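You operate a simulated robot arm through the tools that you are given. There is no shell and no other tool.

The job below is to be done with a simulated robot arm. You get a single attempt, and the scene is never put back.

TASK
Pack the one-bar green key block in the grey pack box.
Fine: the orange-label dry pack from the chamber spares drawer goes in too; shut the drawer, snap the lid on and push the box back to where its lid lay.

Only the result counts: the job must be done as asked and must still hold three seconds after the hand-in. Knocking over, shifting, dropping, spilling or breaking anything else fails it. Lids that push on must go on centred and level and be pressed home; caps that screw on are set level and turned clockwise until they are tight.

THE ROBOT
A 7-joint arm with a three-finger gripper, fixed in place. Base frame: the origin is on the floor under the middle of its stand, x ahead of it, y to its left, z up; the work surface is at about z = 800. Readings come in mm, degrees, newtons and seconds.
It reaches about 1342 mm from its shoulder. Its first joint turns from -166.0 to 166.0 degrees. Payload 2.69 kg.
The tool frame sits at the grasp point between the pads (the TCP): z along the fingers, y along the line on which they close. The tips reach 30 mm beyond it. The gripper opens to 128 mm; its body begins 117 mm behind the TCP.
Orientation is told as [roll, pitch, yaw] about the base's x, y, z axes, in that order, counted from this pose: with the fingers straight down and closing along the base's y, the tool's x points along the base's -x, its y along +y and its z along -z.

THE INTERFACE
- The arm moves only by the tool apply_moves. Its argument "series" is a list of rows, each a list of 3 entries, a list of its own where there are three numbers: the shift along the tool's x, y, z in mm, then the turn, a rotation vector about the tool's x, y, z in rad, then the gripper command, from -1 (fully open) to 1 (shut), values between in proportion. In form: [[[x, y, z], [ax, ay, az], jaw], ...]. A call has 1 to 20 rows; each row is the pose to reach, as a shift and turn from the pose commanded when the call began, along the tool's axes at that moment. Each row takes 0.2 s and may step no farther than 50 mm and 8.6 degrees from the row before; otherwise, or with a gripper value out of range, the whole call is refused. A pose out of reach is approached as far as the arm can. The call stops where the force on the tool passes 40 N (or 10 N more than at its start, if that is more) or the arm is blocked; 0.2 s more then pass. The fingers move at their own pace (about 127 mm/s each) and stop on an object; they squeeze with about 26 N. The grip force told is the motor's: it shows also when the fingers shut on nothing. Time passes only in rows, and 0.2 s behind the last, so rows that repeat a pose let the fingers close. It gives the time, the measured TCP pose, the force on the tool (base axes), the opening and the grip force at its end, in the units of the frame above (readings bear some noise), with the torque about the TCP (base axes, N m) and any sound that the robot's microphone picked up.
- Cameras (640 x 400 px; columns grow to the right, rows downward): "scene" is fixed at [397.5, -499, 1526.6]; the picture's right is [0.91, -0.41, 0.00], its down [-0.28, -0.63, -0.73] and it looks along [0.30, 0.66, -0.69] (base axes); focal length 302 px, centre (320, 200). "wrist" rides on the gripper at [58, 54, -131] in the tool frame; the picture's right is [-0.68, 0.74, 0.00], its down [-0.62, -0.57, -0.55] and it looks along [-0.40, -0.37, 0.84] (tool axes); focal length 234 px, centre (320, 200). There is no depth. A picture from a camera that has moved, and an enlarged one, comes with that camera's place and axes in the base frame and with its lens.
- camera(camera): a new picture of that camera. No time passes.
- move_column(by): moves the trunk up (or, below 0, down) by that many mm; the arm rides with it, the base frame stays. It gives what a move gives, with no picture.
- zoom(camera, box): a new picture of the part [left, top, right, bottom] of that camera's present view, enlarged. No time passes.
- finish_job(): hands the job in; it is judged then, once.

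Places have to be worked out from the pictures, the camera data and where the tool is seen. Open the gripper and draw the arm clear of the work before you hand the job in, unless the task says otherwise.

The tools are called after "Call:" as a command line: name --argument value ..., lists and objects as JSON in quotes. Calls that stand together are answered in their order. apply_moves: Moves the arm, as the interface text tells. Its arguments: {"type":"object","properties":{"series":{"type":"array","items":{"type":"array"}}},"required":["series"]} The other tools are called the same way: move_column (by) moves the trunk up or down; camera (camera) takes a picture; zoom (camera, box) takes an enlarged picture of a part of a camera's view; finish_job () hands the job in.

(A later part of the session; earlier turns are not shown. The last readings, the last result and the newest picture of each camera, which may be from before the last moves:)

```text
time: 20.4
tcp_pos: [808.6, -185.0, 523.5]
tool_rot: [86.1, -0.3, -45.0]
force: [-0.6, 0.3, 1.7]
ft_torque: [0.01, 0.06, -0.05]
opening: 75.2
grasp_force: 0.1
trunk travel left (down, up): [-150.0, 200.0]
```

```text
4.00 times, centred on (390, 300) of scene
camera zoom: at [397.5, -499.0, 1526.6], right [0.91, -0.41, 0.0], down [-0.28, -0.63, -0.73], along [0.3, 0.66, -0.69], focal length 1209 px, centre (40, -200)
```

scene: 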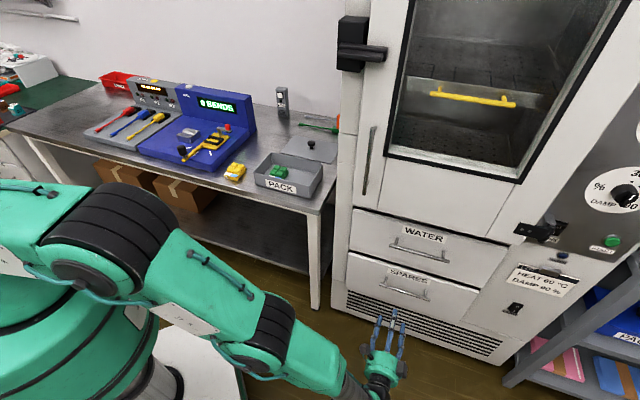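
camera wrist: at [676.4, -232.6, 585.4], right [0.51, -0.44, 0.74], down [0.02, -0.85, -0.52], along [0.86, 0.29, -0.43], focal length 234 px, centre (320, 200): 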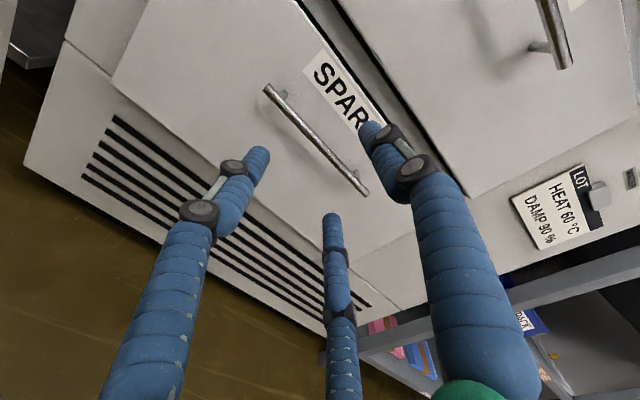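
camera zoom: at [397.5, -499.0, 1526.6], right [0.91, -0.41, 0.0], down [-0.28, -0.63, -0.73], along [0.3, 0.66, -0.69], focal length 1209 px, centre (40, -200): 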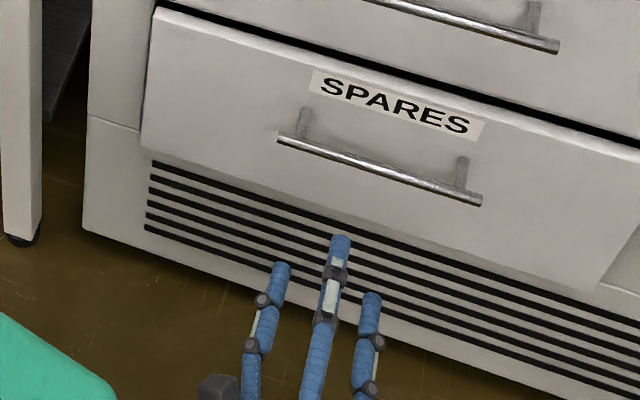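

Combining views, the bar axis is at about n ≈ 593 (along the into-chamber direction), z ≈ 495, its centre at t1 ≈ 724, and drawer face ≈ 38 mm behind it. I'll go to a pre-grasp point 90 mm short with a slight downward tilt and narrowed fingers.

Call:
apply_moves --series '[[[-8, 4, 18], [0.1, 0, 0], 0.3], [[-16, 8, 36], [0.2, 0, 0], 0.38], [[-23, 11, 54], [0.3, 0, 0], 0.38], [[-23, 11, 54], [0.3, 0, 0], 0.38]]'

Call:
camera --camera "wrist"

Call:
zoom --camera "scene" --box '[340, 230, 460, 350]'

```text
time: 21.4
tcp_pos: [859.3, -161.2, 528.8]
tool_rot: [68.7, 0.1, -45.0]
force: [0.9, 0.6, 0.4]
ft_torque: [-0.03, 0.04, -0.03]
opening: 39.8
grasp_force: 0.1
trunk travel left (down, up): [-150.0, 200.0]
```

```text
taken
camera wrist: at [746.9, -191.4, 625.6], right [0.67, -0.29, 0.69], down [-0.07, -0.94, -0.33], along [0.74, 0.17, -0.65], focal length 234 px, centre (320, 200)
```

wrist: 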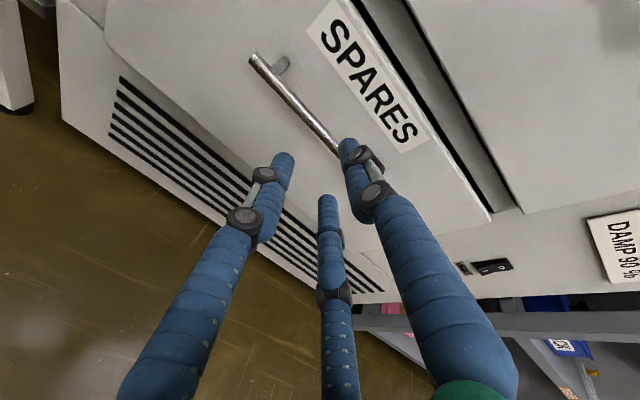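

```text
3.33 times, centred on (400, 290) of scene
camera zoom: at [397.5, -499.0, 1526.6], right [0.91, -0.41, 0.0], down [-0.28, -0.63, -0.73], along [0.3, 0.66, -0.69], focal length 1008 px, centre (53, -100)
```

zoom: 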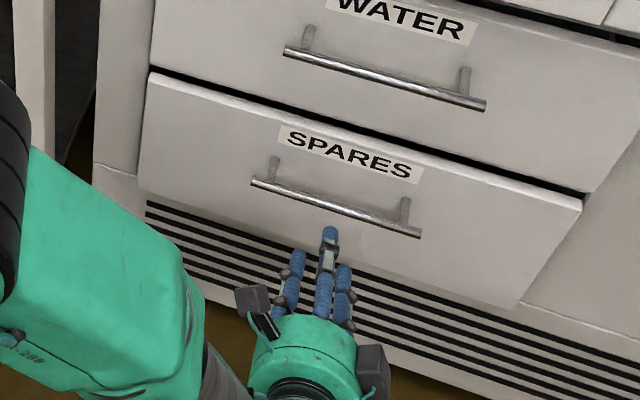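

The bar line projects consistently to n ≈ 593, z ≈ 495. I advance 90 mm along the fingers so they straddle the bar.

Call:
apply_moves --series '[[[0, 1, 30], [0, 0, 0], 0.38], [[0, 1, 55], [0, 0, 0], 0.38], [[0, 1, 72], [0, 0, 0], 0.38], [[0, 1, 82], [0, 0, 0], 0.38], [[0, 1, 88], [0, 0, 0], 0.38], [[0, 1, 88], [0, 0, 0], 0.38]]'

Call:
camera --camera "wrist"

Call:
zoom --camera "scene" --box '[360, 230, 460, 320]'

```text
time: 22.8
tcp_pos: [918.8, -104.1, 496.5]
tool_rot: [68.6, 0.0, -45.1]
force: [0.5, 0.0, 0.5]
ft_torque: [-0.01, 0.04, 0.01]
opening: 39.7
grasp_force: 0.0
trunk travel left (down, up): [-150.0, 200.0]
```

```text
taken
camera wrist: at [805.6, -134.2, 594.2], right [0.67, -0.29, 0.69], down [-0.07, -0.94, -0.33], along [0.74, 0.17, -0.65], focal length 234 px, centre (320, 200)
```

wrist: 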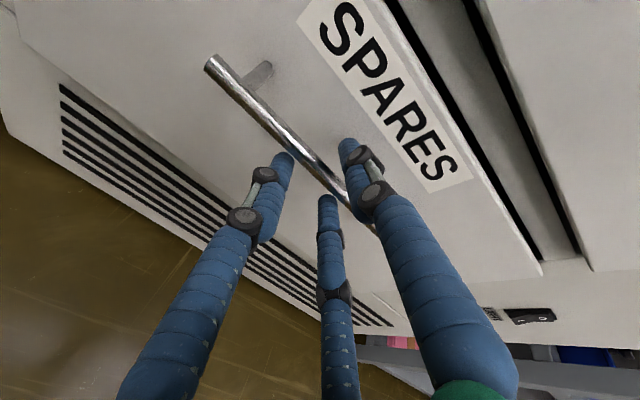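

```text
4.44 times, centred on (410, 275) of scene
camera zoom: at [397.5, -499.0, 1526.6], right [0.91, -0.41, 0.0], down [-0.28, -0.63, -0.73], along [0.3, 0.66, -0.69], focal length 1344 px, centre (-80, -133)
```

zoom: 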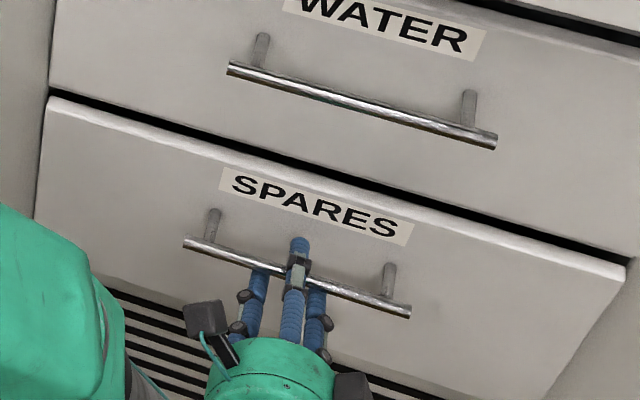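

The upper finger is above the bar and the lower two beneath it. Now I close on the bar.

Call:
apply_moves --series '[[[0, 0, 0], [0, 0, 0], 0.6], [[0, 0, 0], [0, 0, 0], 0.8], [[0, 0, 0], [0, 0, 0], 1], [[0, 0, 0], [0, 0, 0], 1], [[0, 0, 0], [0, 0, 0], 1]]'

Call:
camera --camera "wrist"

```text
time: 24.0
tcp_pos: [918.5, -104.5, 495.9]
tool_rot: [68.7, 0.0, -45.1]
force: [-0.3, 2.0, 7.3]
ft_torque: [0.18, -0.03, 0.21]
opening: 19.3
grasp_force: 44.7
trunk travel left (down, up): [-150.0, 200.0]
```

```text
taken
camera wrist: at [805.4, -134.2, 594.8], right [0.67, -0.29, 0.69], down [-0.07, -0.94, -0.33], along [0.74, 0.17, -0.65], focal length 234 px, centre (320, 200)
```

wrist: 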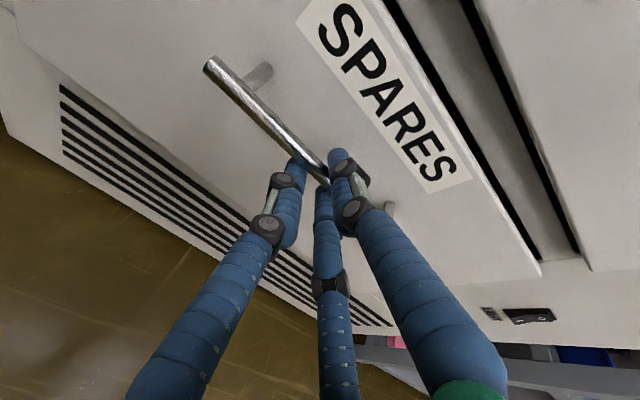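

Grip is firm (opening 19 mm on the bar). I pull straight out along the drawer direction, 40 mm first, watching the force.

Call:
apply_moves --series '[[[0, -1.8, -4.7], [0, 0, 0], 1], [[0, -3.6, -9.3], [0, 0, 0], 1], [[0, -7.2, -18.6], [0, 0, 0], 1], [[0, -10.9, -28], [0, 0, 0], 1], [[0, -14.5, -37.3], [0, 0, 0], 1], [[0, -14.5, -37.3], [0, 0, 0], 1]]'

Call:
camera --camera "wrist"

Call:
zoom --camera "scene" --box '[340, 210, 500, 330]'

```text
time: 25.4
tcp_pos: [890.0, -133.2, 497.5]
tool_rot: [68.8, 0.0, -44.9]
force: [0.5, -2.6, 9.9]
ft_torque: [0.11, -0.11, -0.1]
opening: 19.4
grasp_force: 45.3
trunk travel left (down, up): [-150.0, 200.0]
```

```text
taken
camera wrist: at [776.8, -162.7, 594.8], right [0.67, -0.29, 0.69], down [-0.07, -0.94, -0.33], along [0.74, 0.17, -0.65], focal length 234 px, centre (320, 200)
```

wrist: 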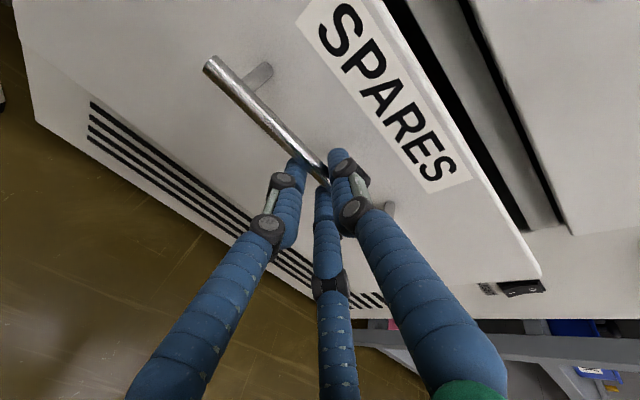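

```text
3.33 times, centred on (420, 270) of scene
camera zoom: at [397.5, -499.0, 1526.6], right [0.91, -0.41, 0.0], down [-0.28, -0.63, -0.73], along [0.3, 0.66, -0.69], focal length 1008 px, centre (-13, -33)
```

zoom: 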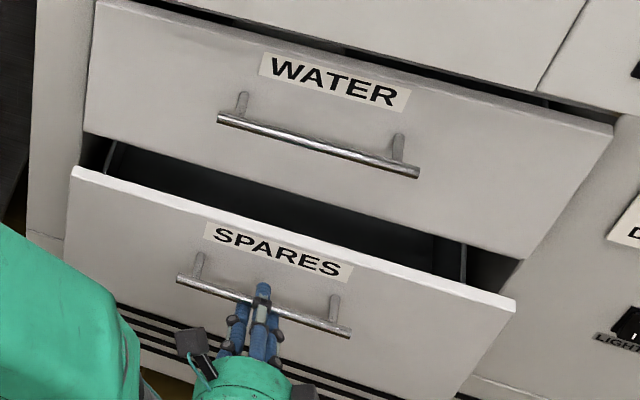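

The drawer slides easily. I continue pulling another 160 mm.

Call:
apply_moves --series '[[[0, -7.2, -18.6], [0, 0, 0], 1], [[0, -14.5, -37.3], [0, 0, 0], 1], [[0, -21.7, -55.9], [0, 0, 0], 1], [[0, -29, -74.6], [0, 0, 0], 1], [[0, -36.2, -93.2], [0, 0, 0], 1], [[0, -43.4, -111.8], [0, 0, 0], 1], [[0, -50.7, -130.5], [0, 0, 0], 1], [[0, -57.9, -149.1], [0, 0, 0], 1], [[0, -57.9, -149.1], [0, 0, 0], 1]]'

Call:
camera --camera "wrist"

Call:
camera --camera "scene"

```text
time: 27.4
tcp_pos: [777.2, -245.6, 498.3]
tool_rot: [68.7, 0.0, -45.0]
force: [5.3, -6.7, 7.4]
ft_torque: [0.11, -0.12, -0.25]
opening: 19.4
grasp_force: 44.6
trunk travel left (down, up): [-150.0, 200.0]
```

```text
taken
camera wrist: at [664.0, -275.4, 594.8], right [0.67, -0.29, 0.69], down [-0.07, -0.94, -0.33], along [0.74, 0.17, -0.65], focal length 234 px, centre (320, 200)
```

wrist: 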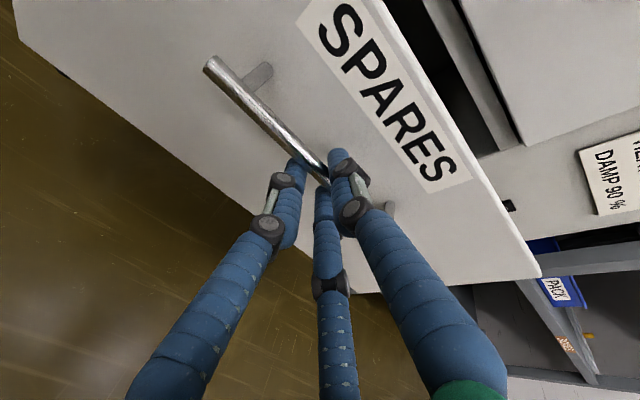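

```text
taken
```

scene: 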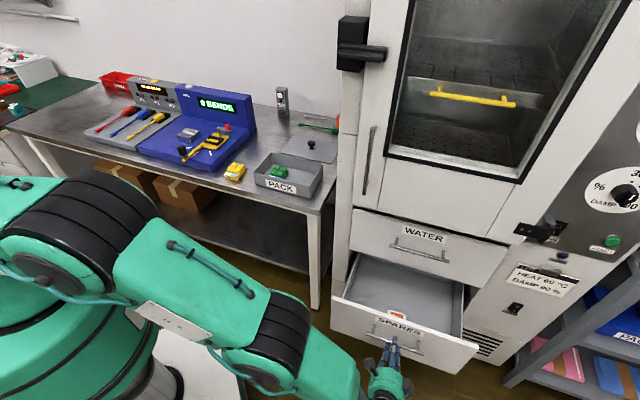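

Call:
zoom --camera "scene" --box '[325, 240, 485, 380]'

```text
2.86 times, centred on (405, 310) of scene
camera zoom: at [397.5, -499.0, 1526.6], right [0.91, -0.41, 0.0], down [-0.28, -0.63, -0.73], along [0.3, 0.66, -0.69], focal length 864 px, centre (77, -114)
```

zoom: 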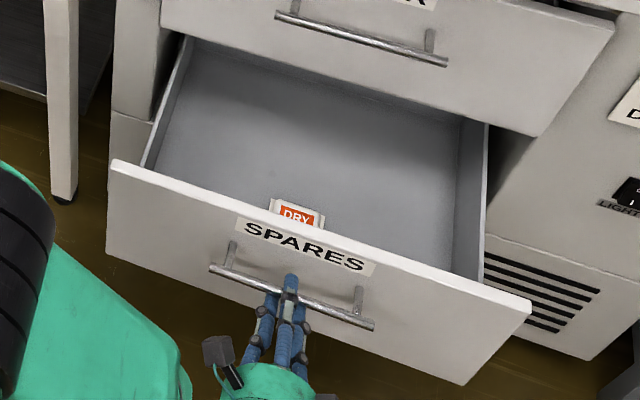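

An orange-labelled DRY pack lies near the front of the drawer. I pull 50 mm more for extra room, then release the handle.

Call:
apply_moves --series '[[[0, -5.4, -14], [0, 0, 0], 1], [[0, -10.9, -28], [0, 0, 0], 1], [[0, -16.3, -42], [0, 0, 0], 1], [[0, -18.1, -46.6], [0, 0, 0], 1], [[0, -18.1, -46.6], [0, 0, 0], 1]]'

Call:
zoom --camera "scene" --box '[325, 240, 485, 380]'

```text
time: 28.6
tcp_pos: [741.7, -281.1, 497.5]
tool_rot: [68.8, 0.0, -45.1]
force: [4.4, -6.6, 11.9]
ft_torque: [0.18, -0.14, -0.25]
opening: 19.5
grasp_force: 44.7
trunk travel left (down, up): [-150.0, 200.0]
```

```text
2.86 times, centred on (405, 310) of scene
camera zoom: at [397.5, -499.0, 1526.6], right [0.91, -0.41, 0.0], down [-0.28, -0.63, -0.73], along [0.3, 0.66, -0.69], focal length 864 px, centre (77, -114)
```

zoom: 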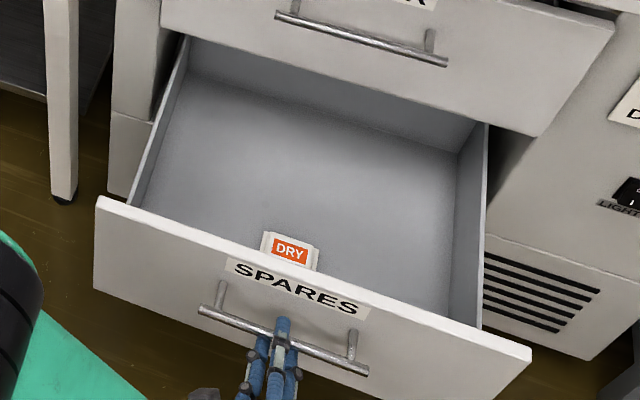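

Now release the handle: open to 40 mm and back off along the finger axis.

Call:
apply_moves --series '[[[0, 0, 0], [0, 0, 0], 0.38], [[0, 0, 0], [0, 0, 0], 0.38], [[0, 0, -20], [0, 0, 0], 0.38], [[0, 0, -50], [0, 0, 0], 0.38], [[0, 0, -85], [0, 0, 0], 0.38], [[0, 0, -85], [0, 0, 0], 0.38]]'

Call:
camera --camera "scene"

Call:
camera --camera "wrist"

```text
time: 30.0
tcp_pos: [685.5, -336.3, 528.3]
tool_rot: [68.8, 0.0, -45.0]
force: [0.7, -0.2, -0.5]
ft_torque: [0.05, 0.01, 0.0]
opening: 39.7
grasp_force: 0.0
trunk travel left (down, up): [-150.0, 200.0]
```

```text
taken
```

scene: 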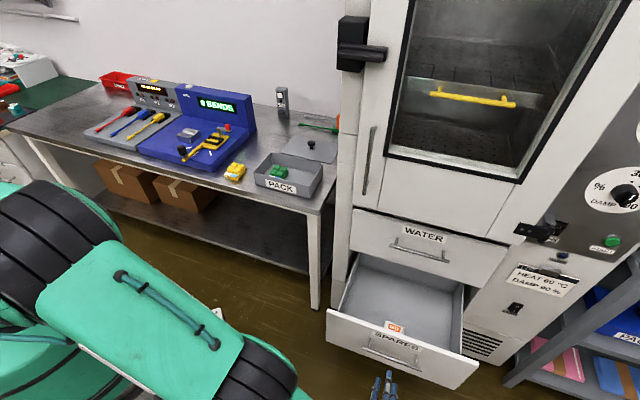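

```text
taken
camera wrist: at [572.2, -366.8, 625.1], right [0.67, -0.29, 0.69], down [-0.07, -0.94, -0.33], along [0.74, 0.17, -0.65], focal length 234 px, centre (320, 200)
```

wrist: 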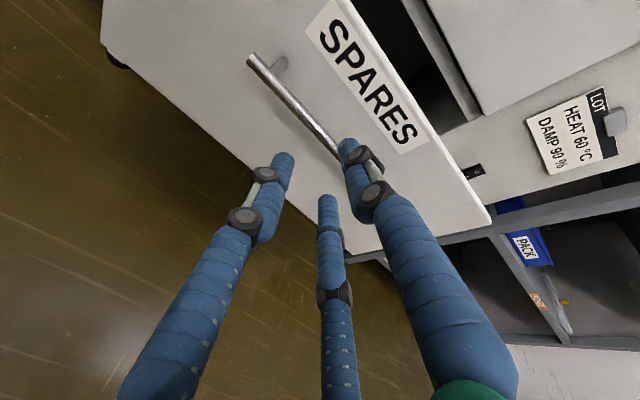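

Drawer stays open. I raise the tool and rotate it back to pointing straight down, then will look into the drawer from above.

Call:
apply_moves --series '[[[0, 27, -10.5], [0.13, 0, 0], 0.38], [[0, 54, -21], [0.26, 0, 0], 0.38], [[0, 81, -31.5], [0.39, 0, 0], 0.38], [[0, 108, -42], [0.52, 0, 0], 0.38], [[0, 135, -52.5], [0.65, 0, 0], 0.38], [[0, 162, -63], [0.78, 0, 0], 0.38], [[0, 189, -73.5], [0.91, 0, 0], 0.38], [[0, 216, -84], [1.04, 0, 0], 0.38], [[0, 243, -94.4], [1.17, 0, 0], 0.38], [[0, 243, -94.4], [1.2, 0, 0], 0.38], [[0, 243, -94.4], [1.2, 0, 0], 0.38]]'

Call:
camera --camera "wrist"

Call:
camera --camera "scene"

```text
time: 32.4
tcp_pos: [686.2, -337.2, 787.5]
tool_rot: [0.0, 0.0, -44.9]
force: [-0.5, 0.5, 0.2]
ft_torque: [-0.02, 0.01, -0.01]
opening: 39.6
grasp_force: 0.1
trunk travel left (down, up): [-150.0, 200.0]
```

```text
taken
camera wrist: at [683.4, -256.4, 918.8], right [1.0, 0.04, 0.0], down [0.04, -0.84, 0.55], along [0.02, -0.55, -0.84], focal length 234 px, centre (320, 200)
```

wrist: 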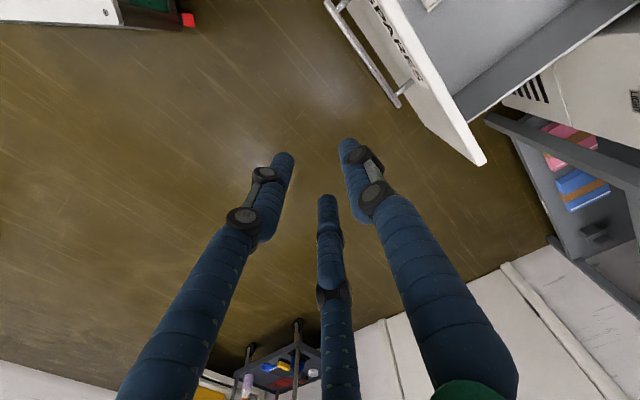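

```text
taken
```

scene: 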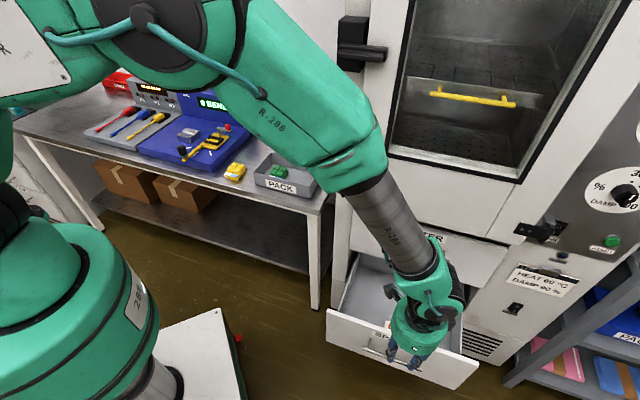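

I slide over the drawer at this height to see the pack from above.

Call:
apply_moves --series '[[[0, 40, 0], [0, 0, 0], 0.38], [[0, 80, 0], [0, 0, 0], 0], [[0, 120, 0], [0, 0, 0], -0.2], [[0, 160, 0], [0, 0, 0], -0.2], [[0, 195, 0], [0, 0, 0], -0.2], [[0, 225, 0], [0, 0, 0], -0.2], [[0, 225, 0], [0, 0, 0], -0.2]]'

Call:
camera --camera "wrist"

Call:
camera --camera "scene"

```text
time: 34.0
tcp_pos: [845.3, -176.4, 787.2]
tool_rot: [0.0, -0.1, -45.0]
force: [0.7, -0.3, -0.1]
ft_torque: [-0.06, 0.03, 0.04]
opening: 76.7
grasp_force: 0.0
trunk travel left (down, up): [-150.0, 200.0]
```

```text
taken
camera wrist: at [842.4, -96.0, 919.5], right [1.0, 0.04, 0.0], down [0.04, -0.84, 0.55], along [0.02, -0.55, -0.84], focal length 234 px, centre (320, 200)
```

wrist: 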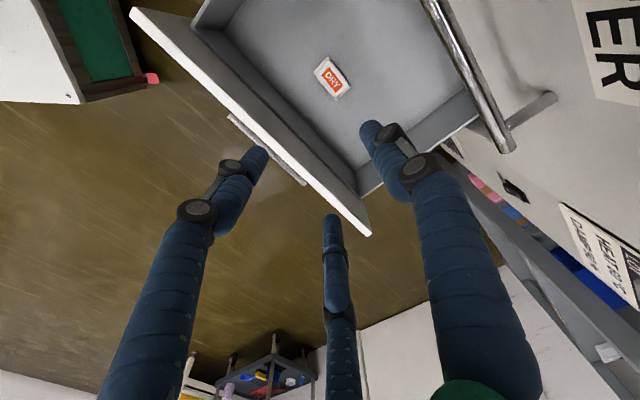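

```text
taken
```

scene: 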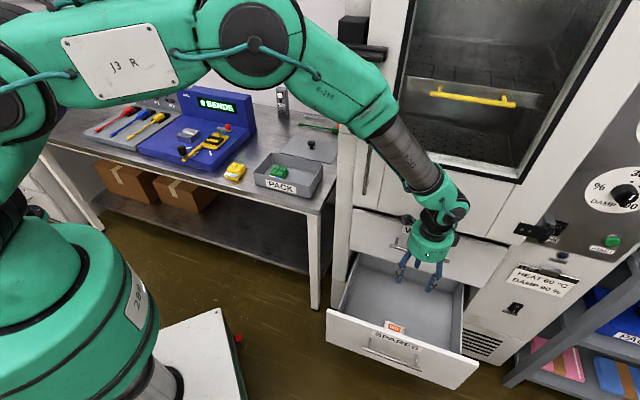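

Call:
zoom --camera "wrist" --box '[270, 20, 400, 120]'

Call:
zoom --camera "scene" --box '[320, 240, 490, 390]'

```text
4.00 times, centred on (335, 70) of wrist
camera zoom: at [842.4, -96.0, 919.5], right [1.0, 0.04, 0.0], down [0.04, -0.84, 0.55], along [0.02, -0.55, -0.84], focal length 937 px, centre (260, 720)
```

zoom: 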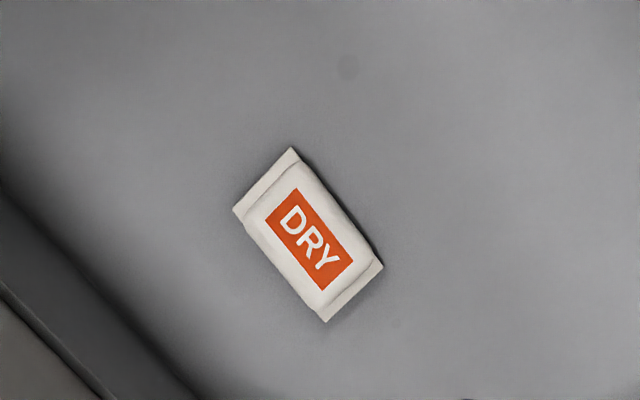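

```text
2.67 times, centred on (405, 315) of scene
camera zoom: at [397.5, -499.0, 1526.6], right [0.91, -0.41, 0.0], down [-0.28, -0.63, -0.73], along [0.3, 0.66, -0.69], focal length 806 px, centre (93, -107)
```

zoom: 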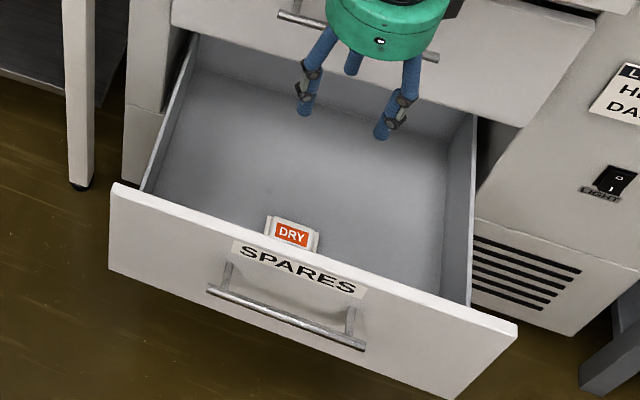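

The pack (about 75 × 42 mm, orange label) lies centred at t1 ≈ 724, n ≈ 508, top z ≈ 359, aligned with the drawer; it is the only one there. I'll rotate the tool 90° so the single finger goes on its end and the other two on its long sides.

Call:
apply_moves --series '[[[0, 0, 0], [0, 0, -0.14], -0.2], [[0, 0, 0], [0, 0, -0.28], -0.2], [[0, 0, 0], [0, 0, -0.42], -0.2], [[0, 0, 0], [0, 0, -0.56], -0.2], [[0, 0, 0], [0, 0, -0.7], -0.2], [[0, 0, 0], [0, 0, -0.84], -0.2], [[0, 0, 0], [0, 0, -0.98], -0.2], [[2, 7, 0], [0, 0, -1.12], -0.2], [[4, 14, 0], [0, 0, -1.26], -0.2], [[7, 24, 0], [0, 0, -1.4], -0.2], [[10, 34.8, 0], [0, 0, -1.5], -0.2], [[10, 34.8, 0], [0, 0, -1.5708], -0.2], [[10, 34.8, 0], [0, 0, -1.5708], -0.2]]'

Call:
camera --camera "wrist"

Call:
camera --camera "scene"

```text
time: 36.8
tcp_pos: [862.2, -144.8, 788.3]
tool_rot: [0.1, 0.0, 45.2]
force: [-0.4, -0.1, -0.4]
ft_torque: [0.0, 0.0, 0.01]
opening: 76.9
grasp_force: 0.1
trunk travel left (down, up): [-150.0, 200.0]
```

```text
taken
camera wrist: at [783.9, -148.1, 919.4], right [-0.04, 1.0, 0.0], down [0.84, 0.04, 0.55], along [0.55, 0.02, -0.84], focal length 234 px, centre (320, 200)
```

wrist: 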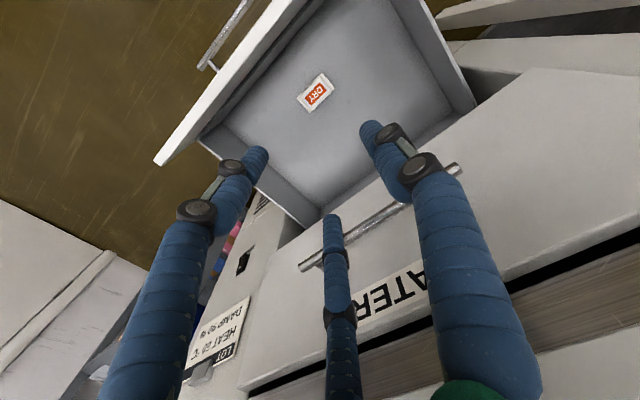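

```text
taken
```

scene: 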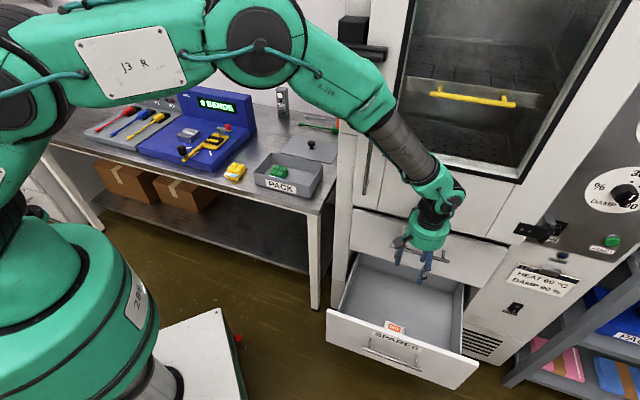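

Orientation is set. I descend in stages, watching clearance to the WATER handle, with a narrower opening.

Call:
apply_moves --series '[[[0, 0, 35], [0, 0, 0], -0.1], [[0, 0, 70], [0, 0, 0], -0.1], [[0, 0, 105], [0, 0, 0], -0.1], [[0, 0, 140], [0, 0, 0], -0.1], [[0, 0, 175], [0, 0, 0], -0.1], [[0, 0, 210], [0, 0, 0], -0.1], [[0, 0, 240], [0, 0, 0], -0.1], [[0, 0, 240], [0, 0, 0], -0.1]]'

Call:
camera --camera "wrist"

Call:
camera --camera "scene"

```text
time: 38.6
tcp_pos: [862.5, -146.0, 549.3]
tool_rot: [0.1, 0.1, 45.0]
force: [0.1, -0.6, -1.0]
ft_torque: [0.03, 0.01, 0.02]
opening: 70.6
grasp_force: 0.0
trunk travel left (down, up): [-150.0, 200.0]
```

```text
taken
camera wrist: at [784.0, -147.4, 680.1], right [-0.04, 1.0, 0.0], down [0.84, 0.04, 0.55], along [0.55, 0.02, -0.84], focal length 234 px, centre (320, 200)
```

wrist: 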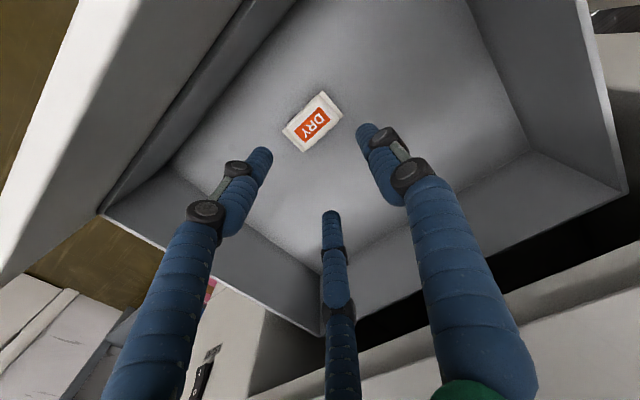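

```text
taken
```

scene: 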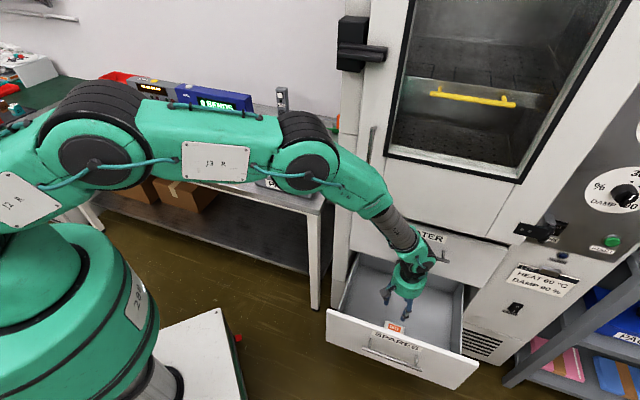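

Clear so far. Let me measure the pack position again from here.

Call:
zoom --camera "wrist" --box '[260, 80, 370, 160]'

Call:
zoom --camera "scene" --box '[340, 210, 480, 350]'

```text
5.00 times, centred on (315, 120) of wrist
camera zoom: at [784.0, -147.4, 680.1], right [-0.04, 1.0, 0.0], down [0.84, 0.04, 0.55], along [0.55, 0.02, -0.84], focal length 1171 px, centre (345, 600)
```

zoom: 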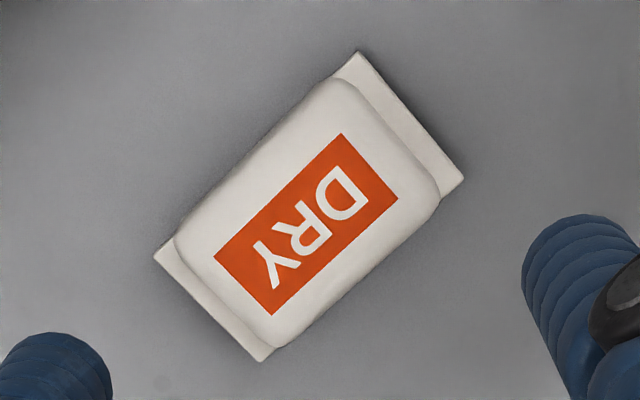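

```text
2.86 times, centred on (410, 280) of scene
camera zoom: at [397.5, -499.0, 1526.6], right [0.91, -0.41, 0.0], down [-0.28, -0.63, -0.73], along [0.3, 0.66, -0.69], focal length 864 px, centre (63, -29)
```

zoom: 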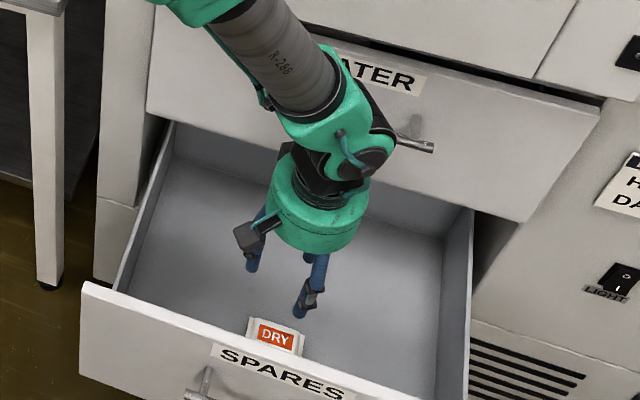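

Pack confirmed: centre t1 ≈ 726, n ≈ 507; the tool is lined up for a simultaneous three-finger contact. I descend to just above the pack's mid-height.

Call:
apply_moves --series '[[[1, 0, 35], [0, 0, 0], -0.1], [[1, 0, 70], [0, 0, 0], -0.1], [[1, 0, 105], [0, 0, 0], -0.1], [[1, 0, 135], [0, 0, 0], -0.1], [[1, 0, 155], [0, 0, 0], -0.1], [[1, 0, 163], [0, 0, 0], -0.1], [[1, 0, 163], [0, 0, 0], -0.1]]'

Call:
camera --camera "wrist"

Call:
zoom --camera "scene" --box '[320, 190, 500, 370]'

```text
time: 40.2
tcp_pos: [861.4, -147.5, 384.0]
tool_rot: [0.0, 0.0, 45.0]
force: [0.0, 0.1, 0.4]
ft_torque: [-0.01, -0.02, -0.01]
opening: 70.5
grasp_force: 0.0
trunk travel left (down, up): [-150.0, 200.0]
```

```text
taken
camera wrist: at [783.2, -148.7, 515.8], right [-0.04, 1.0, 0.0], down [0.84, 0.04, 0.55], along [0.55, 0.02, -0.84], focal length 234 px, centre (320, 200)
```

wrist: 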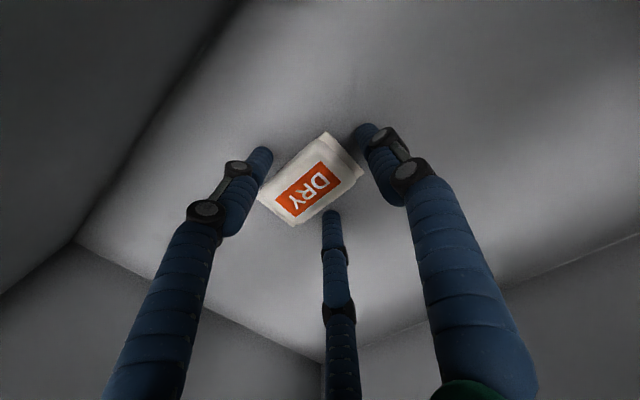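

```text
2.22 times, centred on (410, 280) of scene
camera zoom: at [397.5, -499.0, 1526.6], right [0.91, -0.41, 0.0], down [-0.28, -0.63, -0.73], along [0.3, 0.66, -0.69], focal length 672 px, centre (120, 22)
```

zoom: 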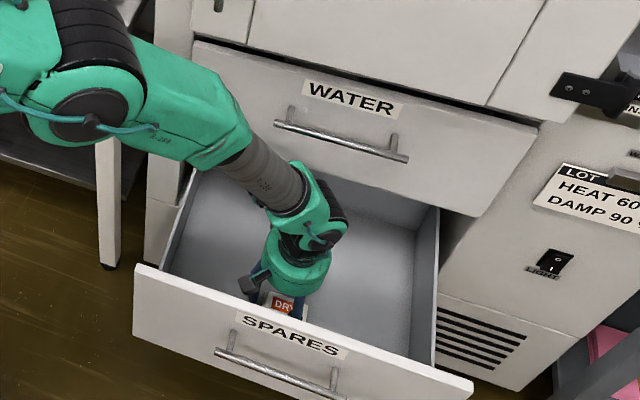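

Still clear. Now small steps down until the fingertips reach near the drawer floor, watching for contact force.

Call:
apply_moves --series '[[[0, 0, 2], [0, 0, 0], -0.1], [[0, 0, 4], [0, 0, 0], -0.1], [[0, 0, 6], [0, 0, 0], -0.1], [[0, 0, 7], [0, 0, 0], -0.1]]'

Call:
zoom --camera "wrist" --box '[230, 110, 400, 240]'

```text
time: 41.2
tcp_pos: [863.8, -146.1, 381.7]
tool_rot: [-0.2, -0.1, 45.1]
force: [-5.0, 7.1, 33.9]
ft_torque: [1.51, 1.54, 0.01]
opening: 73.6
grasp_force: 9.3
trunk travel left (down, up): [-150.0, 200.0]
```

```text
3.08 times, centred on (315, 175) of wrist
camera zoom: at [785.1, -148.9, 512.5], right [-0.04, 1.0, 0.0], down [0.83, 0.04, 0.55], along [0.55, 0.02, -0.83], focal length 720 px, centre (335, 277)
```

zoom: 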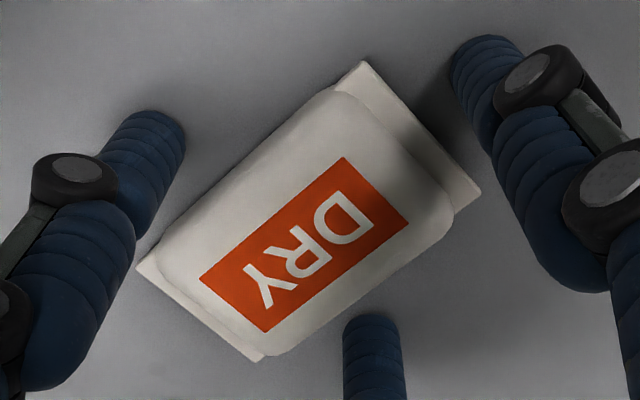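

Fingertips touched the drawer floor (z ≈ 351). I back off about 5 mm from the commanded pose and close on the pack.

Call:
apply_moves --series '[[[0, 0, -3], [0, 0, 0], -0.1], [[0, 0, -5], [0, 0, 0], -0.1], [[0, 0, -5], [0, 0, 0], -0.1]]'

```text
time: 42.0
tcp_pos: [861.7, -147.6, 382.6]
tool_rot: [0.1, 0.0, 45.0]
force: [0.3, -2.4, 4.5]
ft_torque: [-0.03, -0.18, -0.14]
opening: 71.5
grasp_force: 0.1
trunk travel left (down, up): [-150.0, 200.0]
```

Nearly unloaded; raise 1 mm more, then close gently on the pack.

Call:
apply_moves --series '[[[0, 0, -1], [0, 0, 0], -0.1], [[0, 0, -1], [0, 0, 0], 0.1], [[0, 0, -1], [0, 0, 0], 0.3], [[0, 0, -1], [0, 0, 0], 0.6], [[0, 0, -1], [0, 0, 0], 1], [[0, 0, -1], [0, 0, 0], 1], [[0, 0, -1], [0, 0, 0], 1]]'

Call:
zoom --camera "wrist" --box '[230, 110, 400, 240]'

```text
time: 43.6
tcp_pos: [862.4, -146.8, 383.0]
tool_rot: [0.1, 0.0, 45.0]
force: [-0.2, 1.1, -0.3]
ft_torque: [0.05, 0.0, -0.01]
opening: 50.9
grasp_force: 26.2
trunk travel left (down, up): [-150.0, 200.0]
```

```text
3.08 times, centred on (315, 175) of wrist
camera zoom: at [783.4, -148.7, 514.9], right [-0.04, 1.0, 0.0], down [0.84, 0.04, 0.55], along [0.55, 0.02, -0.84], focal length 720 px, centre (335, 277)
```

zoom: 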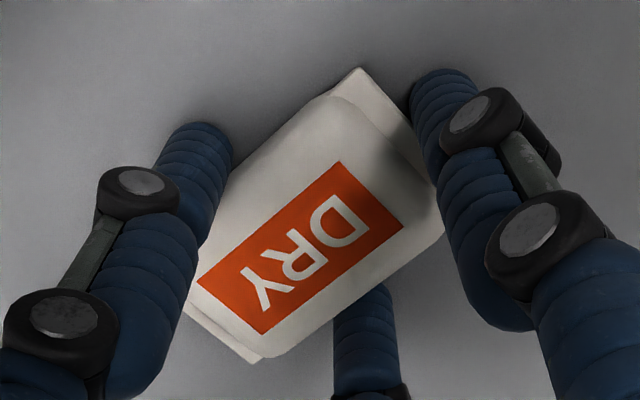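

Gripped exactly as predicted (opening 51 mm). I lift slowly and check the pack comes along.

Call:
apply_moves --series '[[[0, 0, -8], [0, 0, 0], 1], [[0, 0, -20], [0, 0, 0], 1], [[0, 0, -40], [0, 0, 0], 1], [[0, 0, -65], [0, 0, 0], 1], [[0, 0, -65], [0, 0, 0], 1]]'

Call:
camera --camera "wrist"

```text
time: 44.8
tcp_pos: [862.2, -146.1, 450.2]
tool_rot: [0.0, 0.0, 44.9]
force: [0.4, -0.2, 0.4]
ft_torque: [0.0, 0.04, 0.01]
opening: 50.9
grasp_force: 26.2
trunk travel left (down, up): [-150.0, 200.0]
```

```text
taken
camera wrist: at [783.3, -148.8, 580.9], right [-0.04, 1.0, 0.0], down [0.84, 0.04, 0.55], along [0.55, 0.02, -0.84], focal length 234 px, centre (320, 200)
```

wrist: 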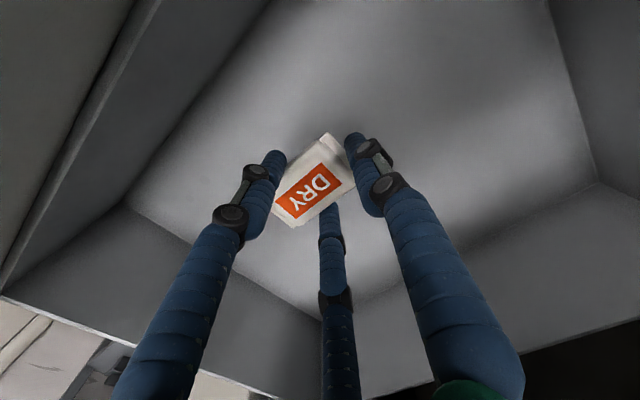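

Pack is held. I raise it out of the drawer, easing away from the chamber front as it clears the drawer panel.

Call:
apply_moves --series '[[[3, 0, -40], [0, 0, 0], 1], [[6, 0, -80], [0, 0, 0], 1], [[9, 0, -120], [0, 0, 0], 1], [[12, 0, -160], [0, 0, 0], 1], [[15, 0, -200], [0, 0, 0], 1], [[25, 0, -240], [0, 0, 0], 1], [[35, 0, -280], [0, 0, 0], 1], [[45, 0, -320], [0, 0, 0], 1], [[55, 0, -360], [0, 0, 0], 1], [[65, 0, -400], [0, 0, 0], 1], [[75, 0, -440], [0, 0, 0], 1], [[80, 0, -480], [0, 0, 0], 1], [[80, 0, -520], [0, 0, 0], 1], [[80, 0, -520], [0, 0, 0], 1]]'

Call:
camera --camera "wrist"

Call:
camera --camera "scene"

```text
time: 47.8
tcp_pos: [805.5, -204.2, 968.9]
tool_rot: [0.1, 0.1, 45.0]
force: [-1.3, 0.6, -0.6]
ft_torque: [-0.02, -0.02, -0.02]
opening: 50.7
grasp_force: 26.2
trunk travel left (down, up): [-150.0, 200.0]
```

```text
taken
camera wrist: at [726.3, -206.0, 1101.1], right [-0.04, 1.0, 0.0], down [0.83, 0.04, 0.55], along [0.55, 0.02, -0.84], focal length 234 px, centre (320, 200)
```

wrist: 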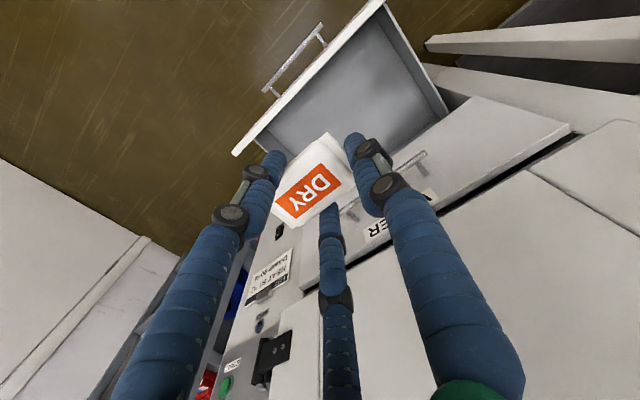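

```text
taken
```

scene: 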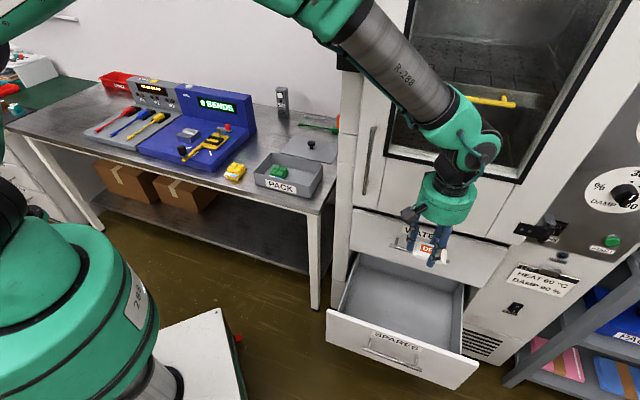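

The drawer is empty now. I swing left parallel to the chamber front first, staying well clear of it, then approach the box.

Call:
apply_moves --series '[[[0, 40, 0], [0, 0, 0], 1], [[0, 80, 0], [0, 0, 0], 1], [[0, 120, 0], [0, 0, 0], 1], [[0, 160, 0], [0, 0, 0], 1], [[0, 200, 0], [0, 0, 0], 1], [[0, 240, 0], [0, 0, 0], 1], [[0, 280, 0], [0, 0, 0], 1], [[-10, 320, 0], [0, 0, 0], 1], [[-25, 360, 0], [0, 0, 0], 1], [[-50, 395, 0], [0, 0, 0], 1], [[-85, 420, 0], [0, 0, 0], 1], [[-120, 440, 0], [0, 0, 0], 1], [[-160, 455, 0], [0, 0, 0], 1], [[-200, 457, 0], [0, 0, 0], 1], [[-240, 457, 0], [0, 0, 0], 1], [[-275, 457, 0], [0, 0, 0], 1], [[-285, 457, 0], [0, 0, 0], 1], [[-285, 457, 0], [0, 0, 0], 1]]'

Call:
camera --camera "wrist"

Call:
camera --camera "scene"

```text
time: 51.6
tcp_pos: [682.6, 321.7, 968.8]
tool_rot: [0.0, 0.0, 45.1]
force: [-0.6, 0.0, 0.1]
ft_torque: [-0.04, 0.0, 0.0]
opening: 50.9
grasp_force: 26.1
trunk travel left (down, up): [-150.0, 200.0]
```

```text
taken
camera wrist: at [604.8, 319.4, 1100.4], right [-0.04, 1.0, 0.0], down [0.84, 0.04, 0.55], along [0.55, 0.02, -0.84], focal length 234 px, centre (320, 200)
```

wrist: 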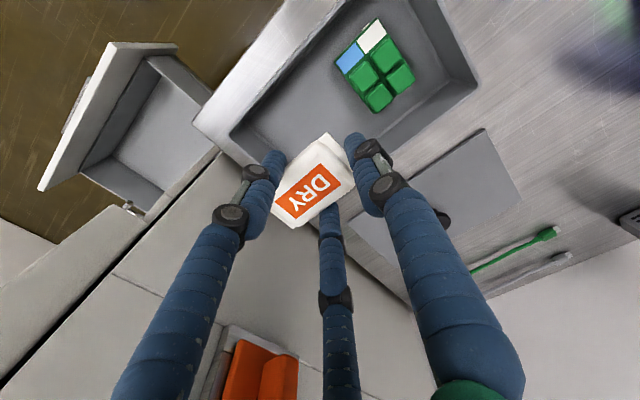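

```text
taken
```

scene: 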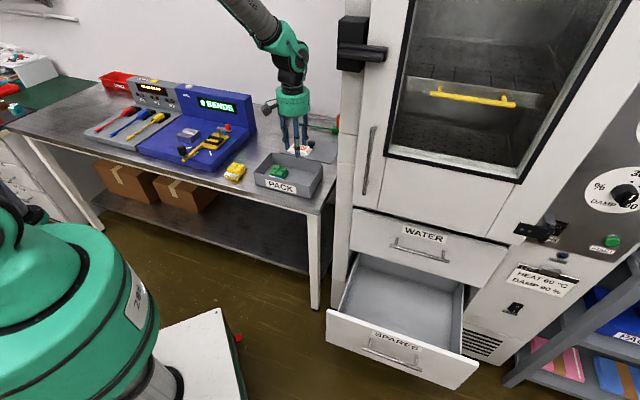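

Over the box as planned: the pack would land at the right half, clear of the green block. I lower partway and check.

Call:
apply_moves --series '[[[0, 0, 25], [0, 0, 0], 1], [[0, 0, 50], [0, 0, 0], 1], [[0, 0, 75], [0, 0, 0], 1], [[0, 0, 85], [0, 0, 0], 1], [[0, 0, 85], [0, 0, 0], 1]]'

Call:
camera --camera "wrist"

Call:
zoom --camera "scene" --box '[230, 110, 350, 210]'

```text
time: 52.8
tcp_pos: [683.6, 321.8, 884.5]
tool_rot: [0.0, -0.1, 45.1]
force: [-0.4, 0.1, -0.2]
ft_torque: [-0.01, 0.0, -0.01]
opening: 50.7
grasp_force: 26.0
trunk travel left (down, up): [-150.0, 200.0]
```

```text
taken
camera wrist: at [605.1, 319.3, 1015.1], right [-0.04, 1.0, 0.0], down [0.84, 0.04, 0.55], along [0.55, 0.02, -0.84], focal length 234 px, centre (320, 200)
```

wrist: 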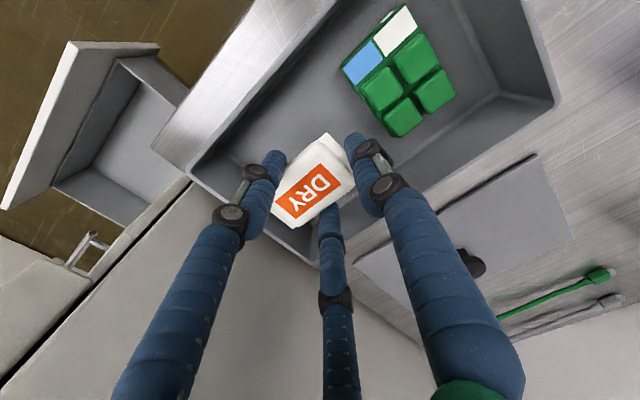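

```text
4.00 times, centred on (290, 160) of scene
camera zoom: at [397.5, -499.0, 1526.6], right [0.91, -0.41, 0.0], down [-0.28, -0.63, -0.73], along [0.3, 0.66, -0.69], focal length 1209 px, centre (440, 360)
```

zoom: 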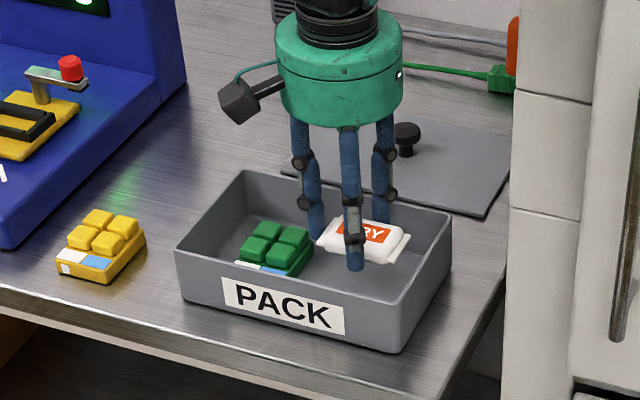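

Alignment looks good, with the left finger clear of the green block. I lower to just above the floor and release gently.

Call:
apply_moves --series '[[[0, 0, 20], [0, 0, 0], 1], [[0, 0, 35], [0, 0, 0], 1], [[0, 0, 43], [0, 0, 0], 1], [[0, 0, 46], [0, 0, 0], 1], [[0, 0, 46.5], [0, 0, 0], 1]]'

Call:
zoom --camera "scene" --box '[230, 110, 350, 210]'

Call:
camera --camera "wrist"

```text
time: 54.0
tcp_pos: [684.2, 322.1, 838.2]
tool_rot: [-0.1, 0.0, 45.0]
force: [0.7, 0.2, -0.7]
ft_torque: [-0.02, 0.05, 0.01]
opening: 50.7
grasp_force: 26.4
trunk travel left (down, up): [-150.0, 200.0]
```

```text
4.00 times, centred on (290, 160) of scene
camera zoom: at [397.5, -499.0, 1526.6], right [0.91, -0.41, 0.0], down [-0.28, -0.63, -0.73], along [0.3, 0.66, -0.69], focal length 1209 px, centre (440, 360)
```

zoom: 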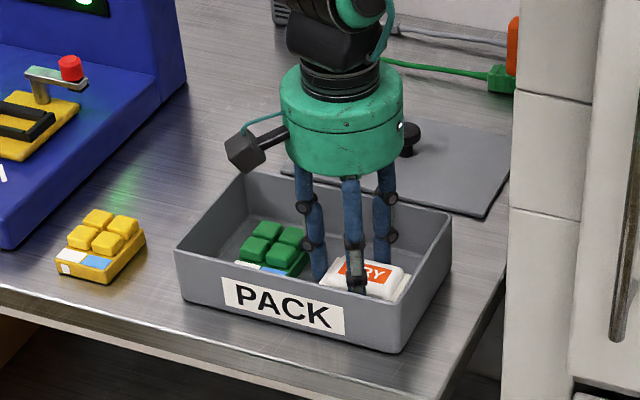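

```text
taken
camera wrist: at [604.7, 319.4, 968.8], right [-0.04, 1.0, 0.0], down [0.84, 0.04, 0.55], along [0.55, 0.02, -0.84], focal length 234 px, centre (320, 200)
```

wrist: 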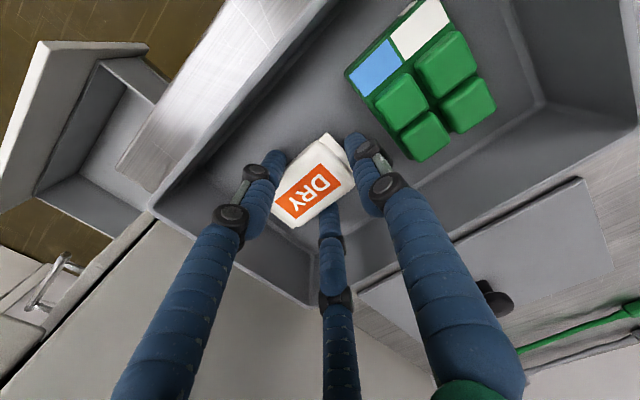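

Now the final millimetre and release with a small opening, then lift straight out.

Call:
apply_moves --series '[[[0, 0, 1], [0, 0, 0], 1], [[0, 0, 1.5], [0, 0, 0], 1], [[0, 0, 1.5], [0, 0, 0], 0.12], [[0, 0, 1.5], [0, 0, 0], 0.06], [[0, 0, 1.5], [0, 0, 0], 0.06], [[0, 0, -8], [0, 0, 0], 0.06], [[0, 0, -30], [0, 0, 0], 0.06], [[0, 0, -70], [0, 0, 0], 0.06], [[0, 0, -110], [0, 0, 0], 0.06], [[0, 0, -140], [0, 0, 0], 0.06], [[0, 0, -140], [0, 0, 0], 0.06]]'

Call:
camera --camera "wrist"

Call:
zoom --camera "scene" --box '[230, 110, 350, 210]'

```text
time: 56.4
tcp_pos: [683.0, 320.8, 978.2]
tool_rot: [0.0, 0.0, 45.1]
force: [-0.5, -1.0, 0.2]
ft_torque: [-0.01, -0.04, 0.0]
opening: 60.2
grasp_force: 0.0
trunk travel left (down, up): [-150.0, 200.0]
```

```text
taken
camera wrist: at [604.2, 318.8, 1109.0], right [-0.04, 1.0, 0.0], down [0.84, 0.04, 0.55], along [0.55, 0.02, -0.84], focal length 234 px, centre (320, 200)
```

wrist: 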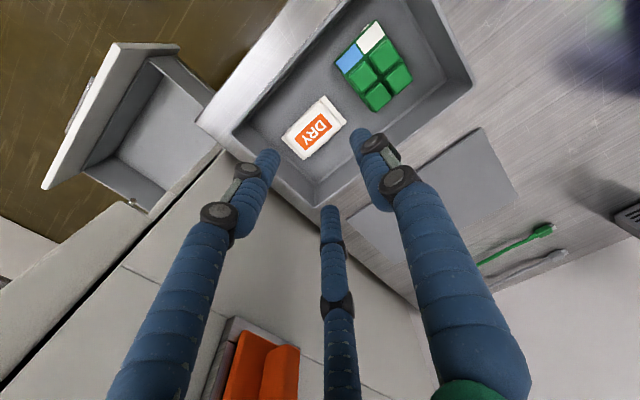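

```text
4.00 times, centred on (290, 160) of scene
camera zoom: at [397.5, -499.0, 1526.6], right [0.91, -0.41, 0.0], down [-0.28, -0.63, -0.73], along [0.3, 0.66, -0.69], focal length 1209 px, centre (440, 360)
```

zoom: 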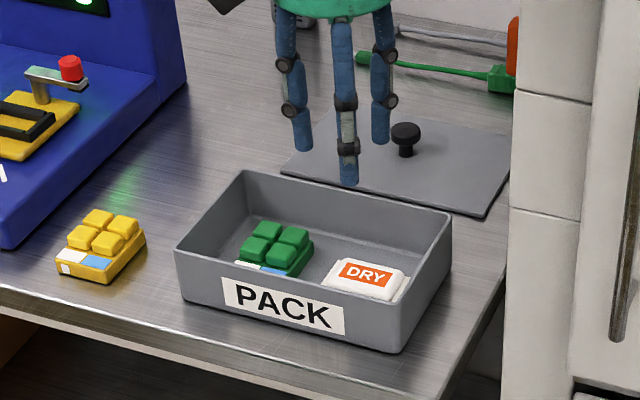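

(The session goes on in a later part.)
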